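You operate a simulated robot arm through the tools that you are given. There is no shell and no other tool. Be economical: measure what you need, move in short steps, check, and stop when the job is done.

You are at the controls of a simulated robot arm. One attempt, no reset.

JOB
Fetch the black round flange from the long bench and set it on the white pad.
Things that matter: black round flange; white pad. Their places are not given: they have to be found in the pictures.

The check looks at the end state, three seconds after you hand in, the way a careful person would. Anything else that was tipped, shoved, dropped, spilled or broken makes it a failure.

ROBOT AND FRAMES
A 7-joint arm with a two-finger parallel gripper, fixed in place. Base frame: the origin is at the foot of the arm, x ahead of it, y to its left, z up; the work surface is at about z = 0. Readings come in m, rad, newtons and seconds.
With the tool pointing down near the work surface it reaches from about 0.24 to 0.62 m from the base axis. Its first joint turns from -1.152 to 1.152 rad. Payload 2.6 kg.
The tool frame sits at the grasp point between the pads (the TCP): z along the fingers, y along the line on which they close. The tips reach 0.03 m beyond it. Largest opening 0.094 m; finger width 0.028, thickness 0.01; the body of the gripper, 0.05 by 0.096 m, starts 0.055 m behind the TCP.
Orientation is told as [roll, pitch, yaw] about the base's x, y, z axes, in that order, counted from this pose: with the fingers straight down and closing along the base's y, the tool's x points along the base's -x, its y along +y and its z along -z.

CONTROLS
- The arm moves only by the tool drive_tool. Its argument "series" is a list of rows, each a list of 7 numbers: the shift along the base's x, y, z in m, then the turn, a rotation vector about the base's x, y, z in degrees, then the opening, from 0 (shut) to 1 (fully open). In form: [[tx, ty, tz, wx, wy, wz, fingers], ...]. A call has 1 to 10 rows; each row is the pose to reach, as a shift and turn from the pose commanded when the call began. A row lasts 0.2 s, in which the tool goes at most 0.05 m and 0.15 rad; a call with a longer step from one row to the next is refused whole, and so is a gripper value outside its range. A pose out of reach is approached as far as the arm can. The call stops where the force on the tool passes 40 N (or 10 N more than at its start, if that is more) or the arm is blocked; 0.2 s more then pass. Each finger travels about 0.072 m/s and halts on what it meets, pressing with about 45 N; the grip force reading is that of the motor and also rises with nothing between the fingers. The clock runs only during rows and for 0.2 s after the last one: add rows that repeat a pose to give the fingers time. The reply holds the time, the measured pose of the TCP, the force on the tool along the base axes, the opening and the grip force, in the units named above and with some noise, and new pictures: "views" is both (left out), scene, wrist or none.
- Cameras (640 x 400 px; columns grow to the right, rows downward): "scene" is fixed at [0.036, 0.4294, 0.5686]; the picture's right is [-0.78, -0.62, 0.00], its down [-0.33, 0.41, -0.85] and it looks along [0.53, -0.67, -0.53] (base axes); focal length 369 px, centre (320, 200). "wrist" rides on the gripper at [-0.037, 0, -0.058] in the tool frame; the picture's right is [0.00, -1.00, 0.00], its down [0.97, 0.00, -0.24] and it looks along [0.24, 0.00, 0.97] (tool axes); focal length 218 px, centre (320, 200).
- pixel_to_xyz(camera, pixels): there is no depth. For up to 12 entries [column, row, z] of the newest picture of that camera ("zoom" is the newest enlarged one), the place [x, y] in the base frame at which the ray of that pixel passes the height z, good to about 0.002 m. The clock stands still meanwhile.
- close_up(camera, box): a new picture of the part [left, top, right, bottom] of that camera's present view, enlarged. The clock stands still meanwhile.
- job_done(): hands the job in; it is judged then, once.

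Go step by step. Measure first, check grasps and placings, and put right what went wrong. The budget is 60 turns and 170 pictures, counting those below and the enlarged ones. Unless the task says otherwise, let go and move clear before handing in, and close with one line.

The tools are called after "Request:" as a command line: name --pt "numbers of a row" for each row, then --argument value for the rest, lists and objects as JSON in quotes. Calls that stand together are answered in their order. drive_tool: Moves the arm, as the interface text tells. Its arguments: {"type":"object","properties":{"series":{"type":"array"},"views":{"type":"string","enum":["both","scene","wrist","none"]}},"required":["series"]} The other tools are called the same way: pixel_to_xyz (camera, pixels) gives the place at which the rays of pixels pass given heights; close_up (camera, box) takes an enlarged picture of a part of a camera's view; job_done () hands the job in.

At the start:

```text
time_s: 0.0
position: [0.4096, 0.1213, 0.2207]
orientation: [0.0, 0.0, 0.0]
contact_force: [-0.2, -0.6, -0.5]
gripper_width: 0.0942
gripper_force: 0.0
```

scene: 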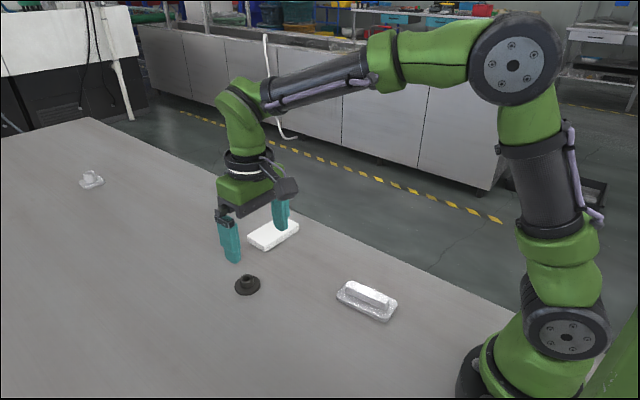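
wrist: 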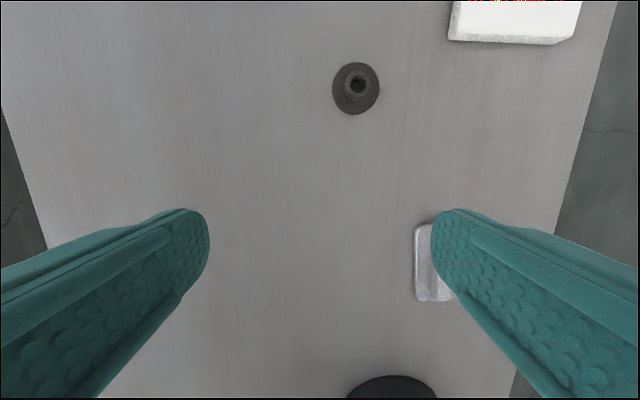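

The flange shows at scene (247,285) and wrist (356,88), and the white pad at scene (273,235) and the wrist's top right. I'll enlarge both and measure.

Request:
close_up --camera "scene" --box '[200, 200, 328, 310]'

Request:
close_up --camera "wrist" --box '[310, 0, 630, 200]'

Request:
pixel_to_xyz --camera "wrist" --pixels '[[333, 91, 0.005], [379, 91, 0.005], [356, 63, 0.005], [356, 114, 0.005], [357, 84, 0.03], [357, 84, 0.02], [448, 40, 0], [555, 45, 0]]'

Request:
pixel_to_xyz --camera "scene" --pixels '[[235, 287, 0], [260, 287, 0], [247, 295, 0], [248, 278, 0.03], [248, 278, 0.02], [247, 239, 0.015], [265, 245, 0.015], [299, 226, 0.015], [265, 251, 0], [299, 233, 0]]'

```text
3.64 times, centred on (264, 255) of scene
```

zoom: 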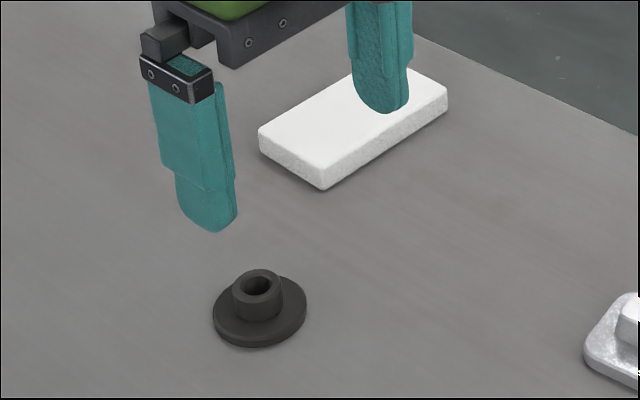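

```text
2.00 times, centred on (470, 100) of wrist
```

zoom: 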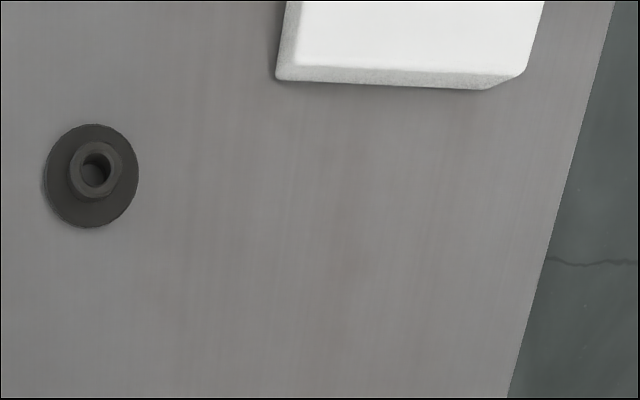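

```text
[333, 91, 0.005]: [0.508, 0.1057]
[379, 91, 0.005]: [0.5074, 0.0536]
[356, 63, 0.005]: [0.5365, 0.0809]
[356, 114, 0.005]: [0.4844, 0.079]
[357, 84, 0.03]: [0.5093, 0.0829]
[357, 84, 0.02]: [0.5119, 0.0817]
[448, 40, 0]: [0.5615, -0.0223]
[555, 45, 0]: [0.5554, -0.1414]
```

```text
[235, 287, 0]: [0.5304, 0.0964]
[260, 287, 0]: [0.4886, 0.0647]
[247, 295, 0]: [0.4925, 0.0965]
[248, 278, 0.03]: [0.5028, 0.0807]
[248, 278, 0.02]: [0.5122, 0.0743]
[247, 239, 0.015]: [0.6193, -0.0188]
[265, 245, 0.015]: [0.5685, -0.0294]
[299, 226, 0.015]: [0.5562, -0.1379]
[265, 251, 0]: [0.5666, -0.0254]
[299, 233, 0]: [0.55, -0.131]
```

The flange is centred near (0.509, 0.080), about 0.052 m across with a hub about 0.025 m tall. The pad is centred near (0.588, -0.08), so I'll move above the flange and look again.

Request:
drive_tool --pt "0.025 -0.01 -0.025 0 0 0 1" --pt "0.05 -0.02 -0.05 0 0 0 1" --pt "0.075 -0.03 -0.075 0 0 0 1" --pt "0.0995 -0.041 -0.1 0 0 0 1" --pt "0.0995 -0.041 -0.12 0 0 0 1" --pt "0.0995 -0.041 -0.12 0 0 0 1"

```text
time_s: 1.4
position: [0.5109, 0.0804, 0.0991]
orientation: [0.002, -0.001, -0.001]
contact_force: [-0.4, 0.2, 0.1]
gripper_width: 0.0941
gripper_force: 0.2
```

scene: 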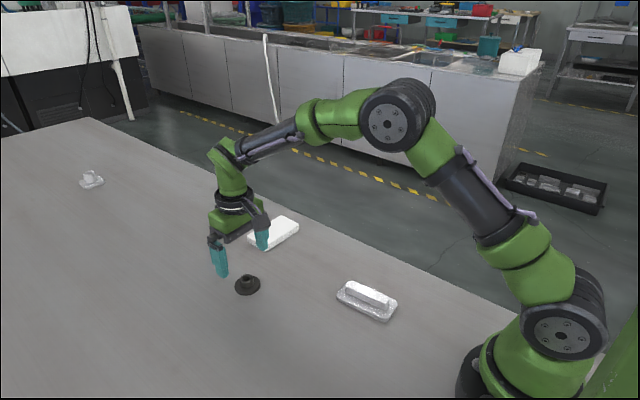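
wrist: 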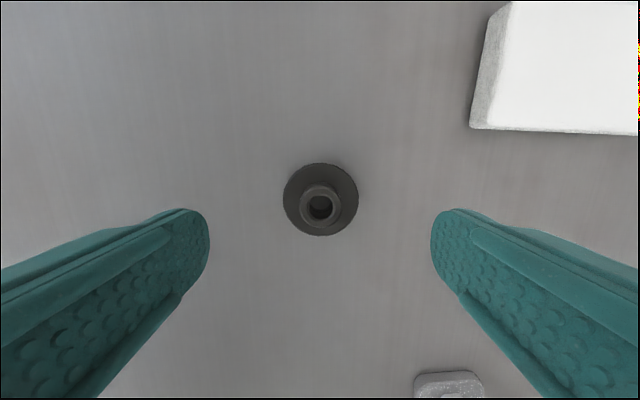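

The flange is centred between the fingers at wrist (320,200). I'll measure its rim, its hub and the pad's corners more exactly.

Request:
pixel_to_xyz --camera "wrist" --pixels '[[283, 200, 0.006], [358, 200, 0.006], [320, 163, 0.006], [320, 236, 0.006], [320, 206, 0.025], [300, 206, 0.025], [341, 206, 0.025], [471, 128, 0], [488, 128, 0.02], [510, 2, 0.02], [480, 128, 0.01]]'

Request:
close_up --camera "scene" --box '[200, 210, 312, 300]'

Request:
close_up --camera "wrist" --box '[260, 150, 388, 250]'

```text
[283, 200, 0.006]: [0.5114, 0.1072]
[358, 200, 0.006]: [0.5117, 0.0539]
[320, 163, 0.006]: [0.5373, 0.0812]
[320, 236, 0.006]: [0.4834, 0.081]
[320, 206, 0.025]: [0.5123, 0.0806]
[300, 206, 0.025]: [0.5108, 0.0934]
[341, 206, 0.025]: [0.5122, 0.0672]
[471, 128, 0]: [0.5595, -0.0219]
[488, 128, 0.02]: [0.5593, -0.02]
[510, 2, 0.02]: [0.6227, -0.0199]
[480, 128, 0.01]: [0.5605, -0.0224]
```

```text
4.44 times, centred on (256, 255) of scene
```

zoom: 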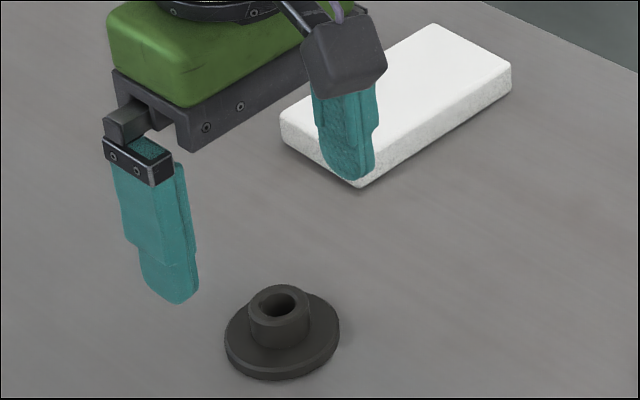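

```text
4.00 times, centred on (324, 200) of wrist
```

zoom: 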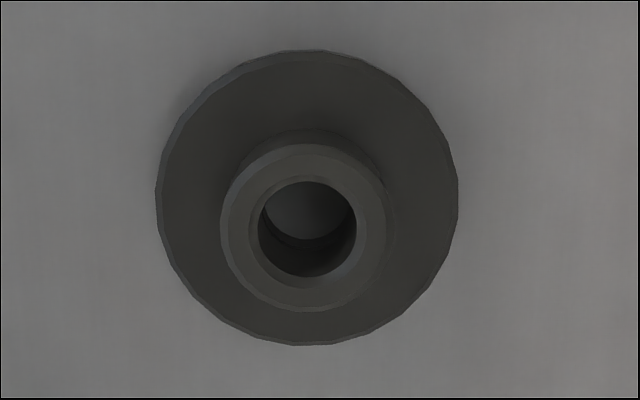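

The flange centre is (0.511, 0.0805), already under the TCP, and the hub is about 27 mm wide. I'll descend so the tips sit around z = 0.012, beside the hub and above the disc, then close.

Request:
drive_tool --pt "0 0 -0.03 0 0 0 0.9" --pt "0 0 -0.05 0 0 0 0.8" --pt "0 0 -0.057 0 0 0 0.7" --pt "0 0 -0.057 0 0 0 0.6"

Request:
close_up --camera "scene" --box '[190, 220, 302, 310]'

```text
time_s: 2.4
position: [0.5095, 0.0794, 0.0439]
orientation: [-0.001, 0.0, 0.0]
contact_force: [-0.2, -0.6, 0.0]
gripper_width: 0.0563
gripper_force: 0.1
```

scene: 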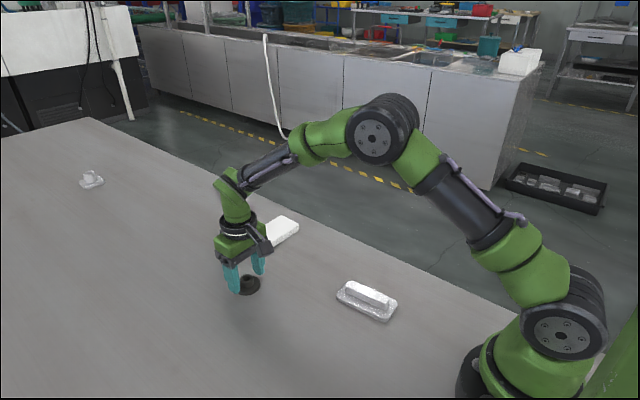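
wrist: 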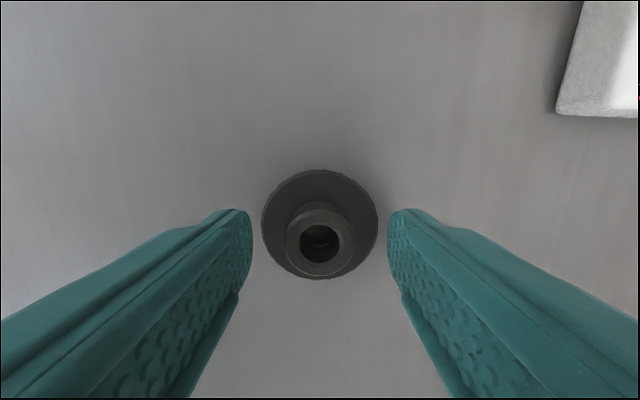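

```text
4.44 times, centred on (246, 265) of scene
```

zoom: 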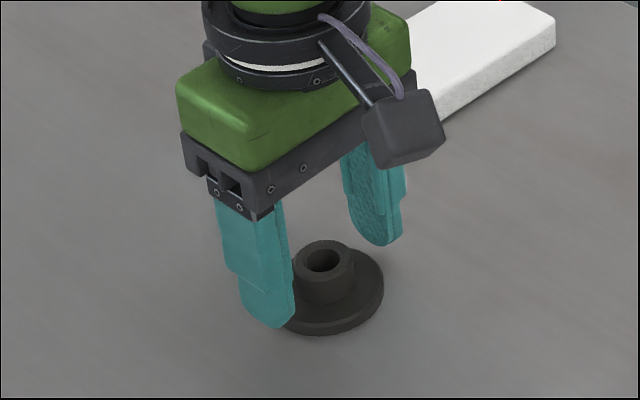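

The hub at wrist (319,240) lies between the fingers with tips clear of the disc. I'll shift 2 mm in x, go down 2 mm and close.

Request:
drive_tool --pt "0.002 0.0005 -0.002 0 0 0 0.6" --pt "0.002 0.0005 -0.002 0 0 0 0.3" --pt "0.002 0.0005 -0.002 0 0 0 0.1" --pt "0.002 0.0005 -0.002 0 0 0 0" --pt "0.002 0.0005 -0.002 0 0 0 0"

Request:
close_up --camera "scene" --box '[190, 220, 302, 310]'

```text
time_s: 3.6
position: [0.5117, 0.0796, 0.0419]
orientation: [-0.001, -0.001, 0.0]
contact_force: [1.0, 0.0, -0.2]
gripper_width: 0.0268
gripper_force: 45.0
```

scene: 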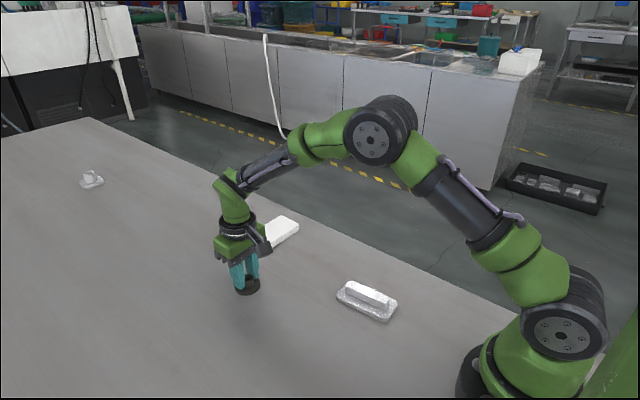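
wrist: 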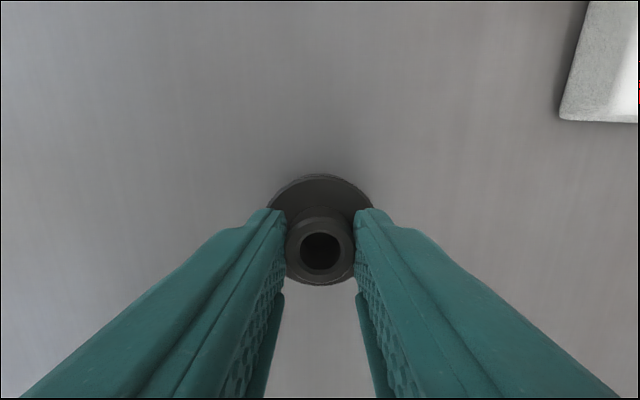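

```text
4.44 times, centred on (246, 265) of scene
```

zoom: 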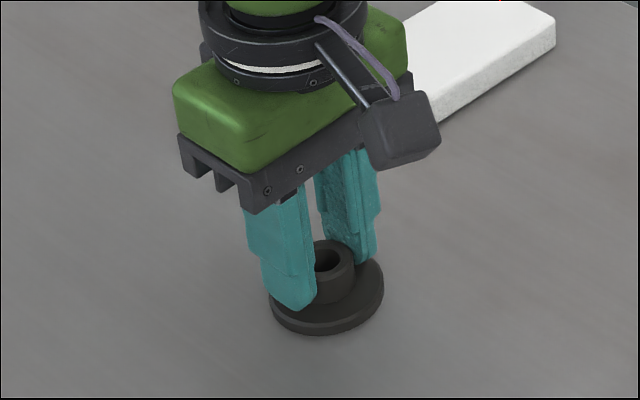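

The fingers stopped at 0.0268 m on the hub with 45 N. I'll lift slowly and check.

Request:
drive_tool --pt "0 0 0.01 0 0 0 0" --pt "0 0 0.03 0 0 0 0" --pt "0 0 0.055 0 0 0 0" --pt "0 0 0.075 0 0 0 0" --pt "0 0 0.075 0 0 0 0"

Request:
close_up --camera "scene" --box '[190, 200, 318, 300]'

```text
time_s: 4.8
position: [0.5121, 0.08, 0.1148]
orientation: [-0.001, -0.001, 0.0]
contact_force: [0.7, 0.2, -1.4]
gripper_width: 0.0266
gripper_force: 45.4
```

scene: 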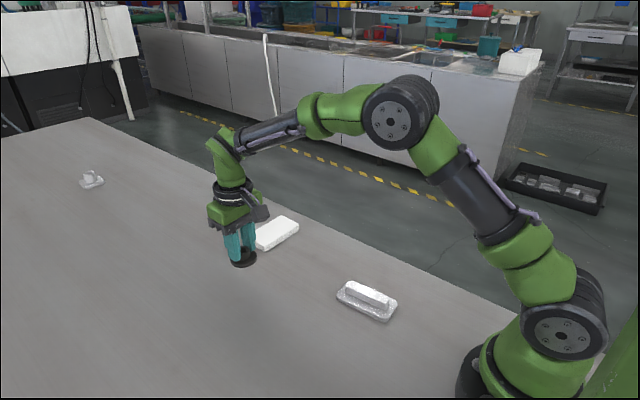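
wrist: 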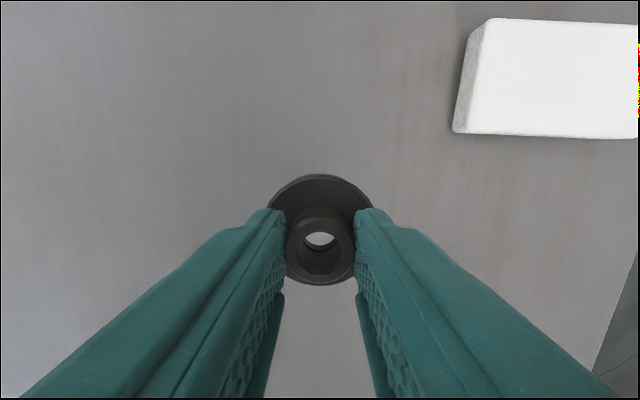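

```text
4.00 times, centred on (254, 250) of scene
```

zoom: 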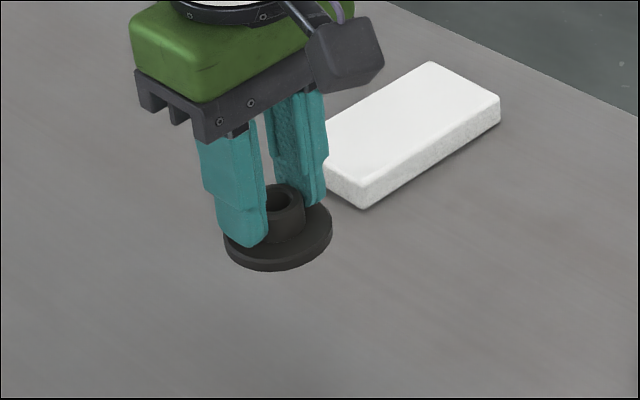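

The flange is held level and clear of the bench, and the pad is in full view in the scene. I'll measure the pad's top corners and thickness.

Request:
pixel_to_xyz --camera "zoom" --pixels '[[431, 62, 0.018], [500, 96, 0.018], [368, 187, 0.018], [498, 125, 0], [363, 209, 0]]'

Request:
pixel_to_xyz --camera "wrist" --pixels '[[485, 20, 0.018], [468, 131, 0.018], [637, 24, 0.018], [637, 138, 0.018], [453, 131, 0], [471, 30, 0]]'

```text
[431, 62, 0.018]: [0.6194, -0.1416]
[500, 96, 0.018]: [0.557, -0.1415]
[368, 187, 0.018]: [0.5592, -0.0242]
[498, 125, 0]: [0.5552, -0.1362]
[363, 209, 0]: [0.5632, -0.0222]
```

```text
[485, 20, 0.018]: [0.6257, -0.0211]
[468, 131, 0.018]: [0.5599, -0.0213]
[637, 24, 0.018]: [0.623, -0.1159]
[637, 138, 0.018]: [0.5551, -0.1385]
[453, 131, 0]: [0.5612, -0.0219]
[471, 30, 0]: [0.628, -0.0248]
```

The pad spans x 0.557–0.622 and y -0.141 to -0.021, with its top near 0.018 and its centre at (0.590, -0.081). I'll carry the flange above it.

Request:
drive_tool --pt "0.015 -0.03 0 0 0 0 0" --pt "0.03 -0.062 0 0 0 0 0" --pt "0.045 -0.095 0 0 0 0 0" --pt "0.06 -0.128 0 0 0 0 0" --pt "0.078 -0.161 0 0 0 0 0" --pt "0.078 -0.161 0 0 0 0 0" --pt "0.078 -0.161 -0.03 0 0 0 0" --pt "0.078 -0.161 -0.03 0 0 0 0"

Request:
close_up --camera "scene" --box '[220, 190, 332, 278]'

```text
time_s: 6.6
position: [0.5898, -0.0822, 0.0852]
orientation: [-0.001, -0.002, 0.0]
contact_force: [0.3, 0.2, -1.5]
gripper_width: 0.0268
gripper_force: 45.1
```

scene: 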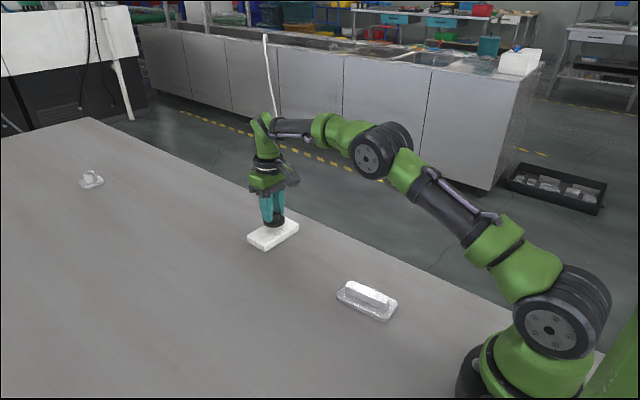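
wrist: 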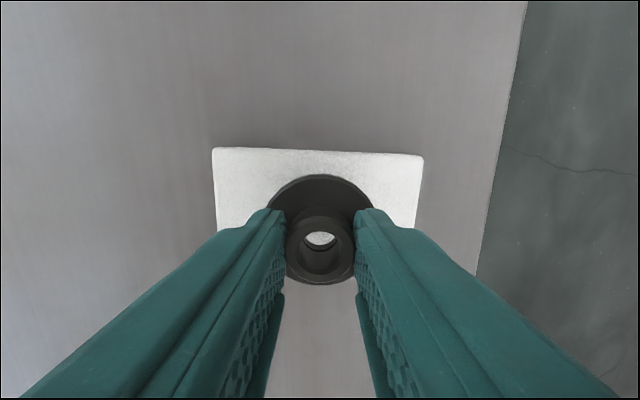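

```text
4.55 times, centred on (276, 234) of scene
```

zoom: 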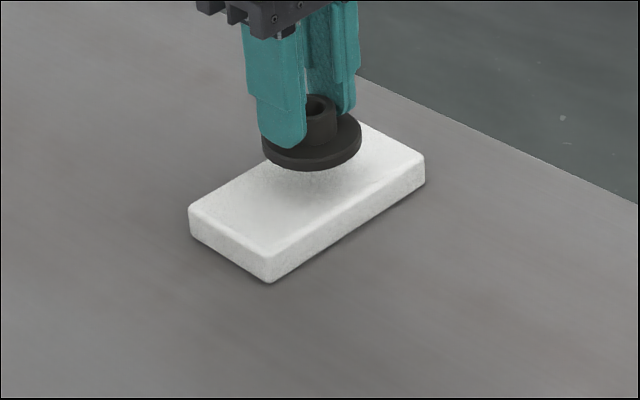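

Flange is centred over the pad (pad's far edge in wrist spans 213–424, row 149; flange about 320). I'll descend to just above the expected contact height of TCP z ≈ 0.060.

Request:
drive_tool --pt "0.001 0.001 -0.01 0 0 0 0" --pt "0.001 0.001 -0.018 0 0 0 0" --pt "0.001 0.001 -0.022 0 0 0 0" --pt "0.001 0.001 -0.022 0 0 0 0"

Request:
close_up --camera "scene" --box '[235, 195, 315, 258]'

```text
time_s: 7.6
position: [0.5906, -0.0809, 0.0649]
orientation: [0.0, 0.0, 0.001]
contact_force: [0.3, 0.0, -1.9]
gripper_width: 0.0269
gripper_force: 45.4
```

scene: 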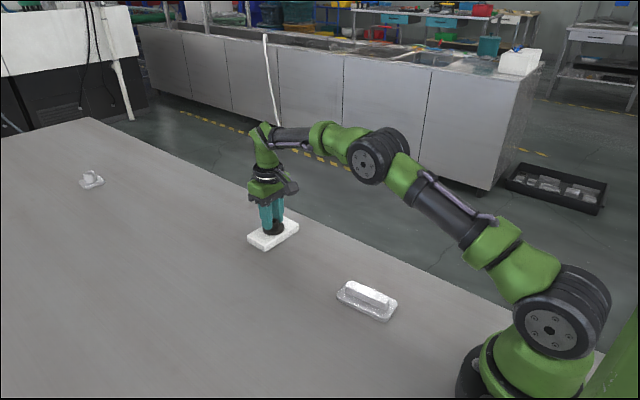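
wrist: 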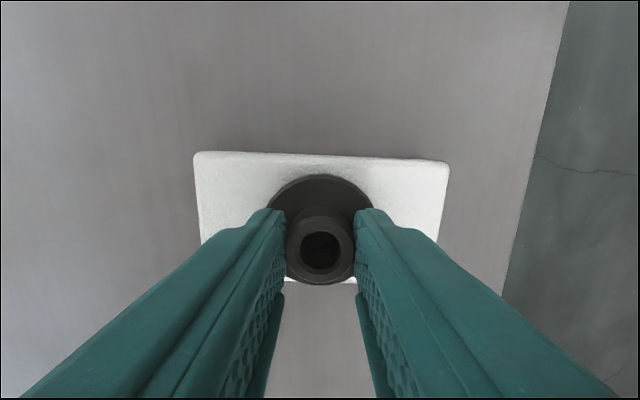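

```text
6.35 times, centred on (275, 226) of scene
```

zoom: 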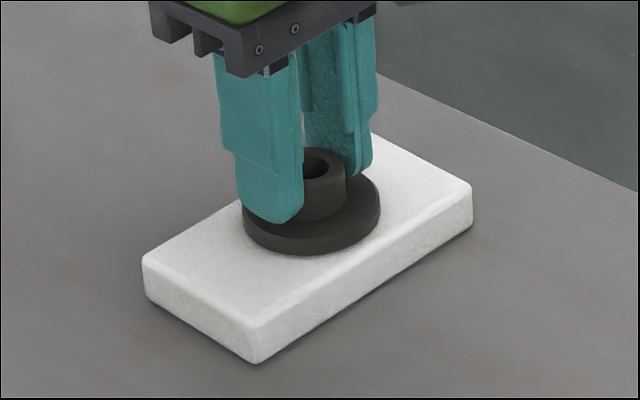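

The flange is just above the pad; rim and pad edges (wrist rows 174/285 vs 153/281) suggest it sits about 2 mm too near. I'll shift +2 mm in x and lower in small steps to contact.

Request:
drive_tool --pt "0.002 0 0 0 0 0 0" --pt "0.002 0 -0.002 0 0 0 0" --pt "0.002 0 -0.003 0 0 0 0" --pt "0.002 0 -0.004 0 0 0 0" --pt "0.002 0 -0.004 0 0 0 0"

Request:
close_up --camera "scene" --box '[235, 195, 315, 258]'

```text
time_s: 8.8
position: [0.5951, -0.0807, 0.0609]
orientation: [0.0, -0.005, -0.001]
contact_force: [-0.2, 1.9, 20.1]
gripper_width: 0.0268
gripper_force: 44.6
```

scene: 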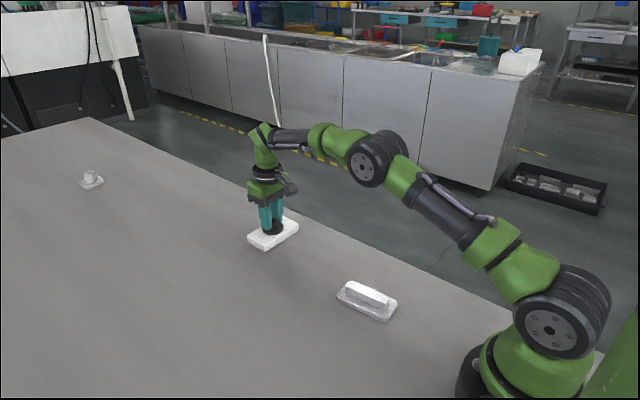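
wrist: 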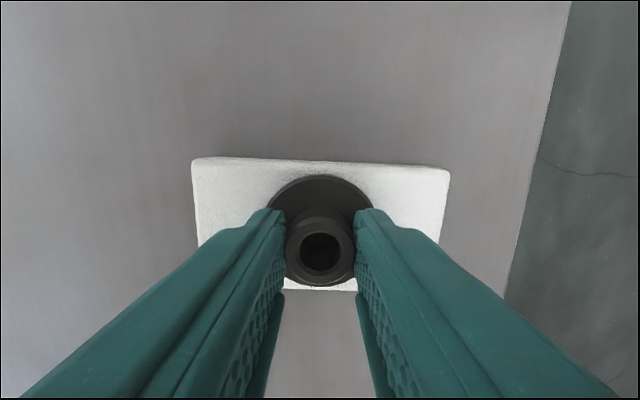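

```text
6.35 times, centred on (275, 226) of scene
```

zoom: 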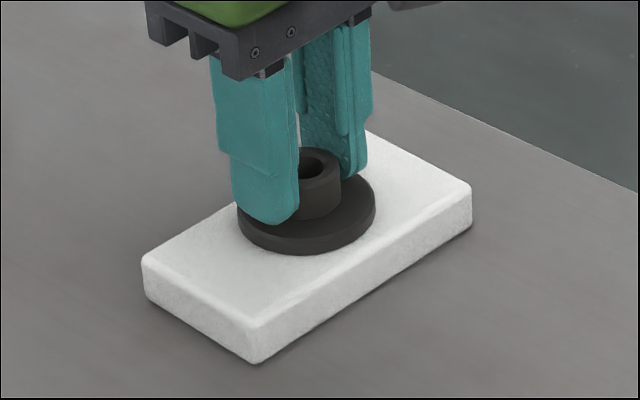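

Contact confirmed at 20 N upward, and the flange sits flat with roughly even margins to the pad's edges (rim rows 175/285, pad edges 160/290). I'll ease up about 1 mm, then open.

Request:
drive_tool --pt "0 0 0.0008 0 0 0 0" --pt "0 0 0.0008 0 0 0 0" --pt "0 0 0.0008 0 0 0 0.4" --pt "0 0 0.0008 0 0 0 0.6" --pt "0 0 0.0008 0 0 0 0.6" --pt "0 0 0.0008 0 0 0 0.6"

Request:
close_up --camera "scene" --box '[235, 195, 315, 258]'

```text
time_s: 10.2
position: [0.5928, -0.0798, 0.0601]
orientation: [-0.002, 0.001, 0.0]
contact_force: [-0.4, 0.4, 7.0]
gripper_width: 0.0559
gripper_force: 0.1
```

scene: 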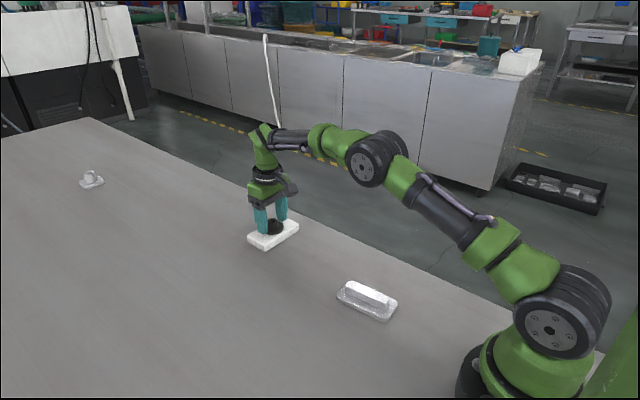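
wrist: 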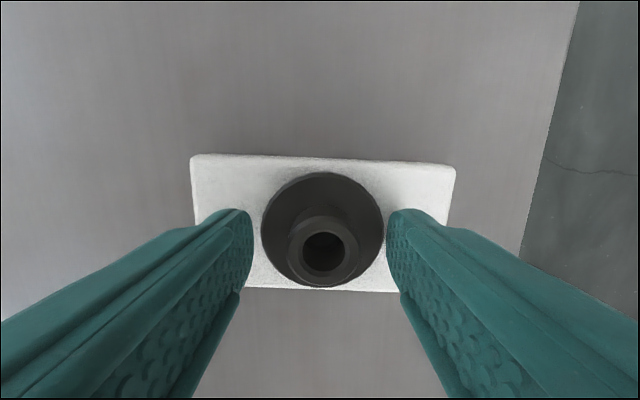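

```text
6.35 times, centred on (275, 226) of scene
```

zoom: 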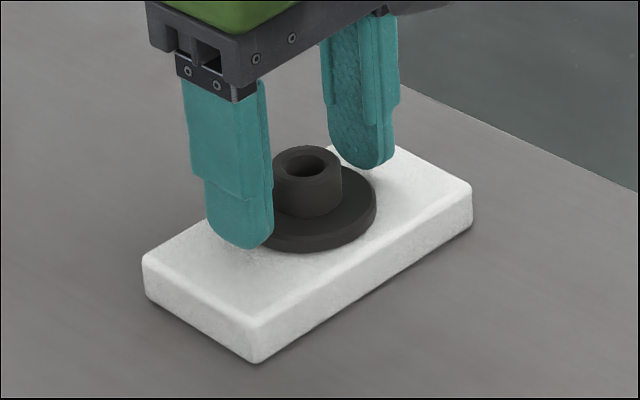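

The flange is released and sits on the pad (wrist (322,230)). I'll raise straight up and back away.

Request:
drive_tool --pt "0 0 0.008 0 0 0 0.6" --pt "0 0 0.03 0 0 0 0.6" --pt "0 0 0.07 0 0 0 0.6" --pt "0 0 0.11 0 0 0 0.8" --pt "-0.04 0 0.13 0 0 0 0.8" --pt "-0.08 0 0.13 0 0 0 0.8" --pt "-0.08 0 0.13 0 0 0 0.8"

Request:
close_up --camera "scene" --box '[235, 195, 315, 258]'

```text
time_s: 11.8
position: [0.5135, -0.0814, 0.1894]
orientation: [0.0, -0.002, 0.001]
contact_force: [-0.1, 0.3, 0.2]
gripper_width: 0.0752
gripper_force: 0.2
```

scene: 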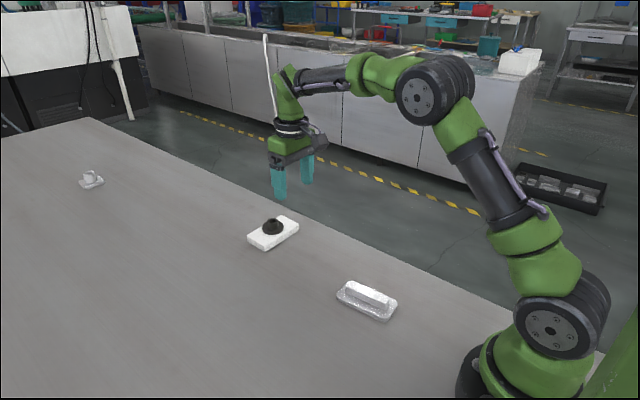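
wrist: 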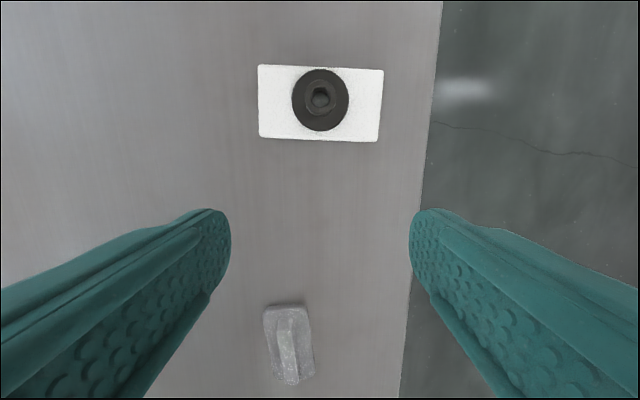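

```text
6.35 times, centred on (275, 226) of scene
```

zoom: 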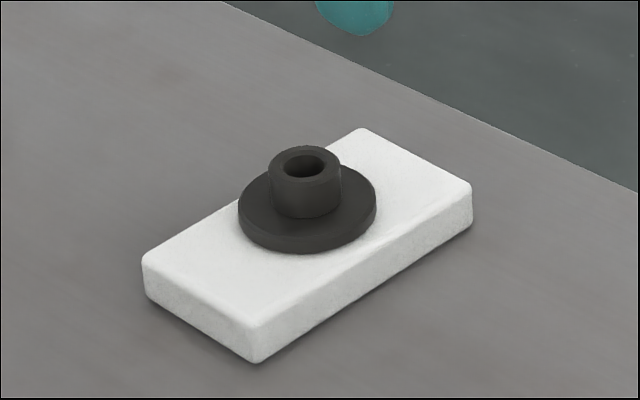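

The flange stands flat and fully on the pad (wrist (320,100) within the pad at 258–383, rows 65–142). The arm is clear and nothing else has moved, so I'm handing in.

Request:
job_done

```text
The job is handed in.
```

The black round flange is sitting flat near the centre of the white pad, the gripper is clear of it, and I have handed the job in.
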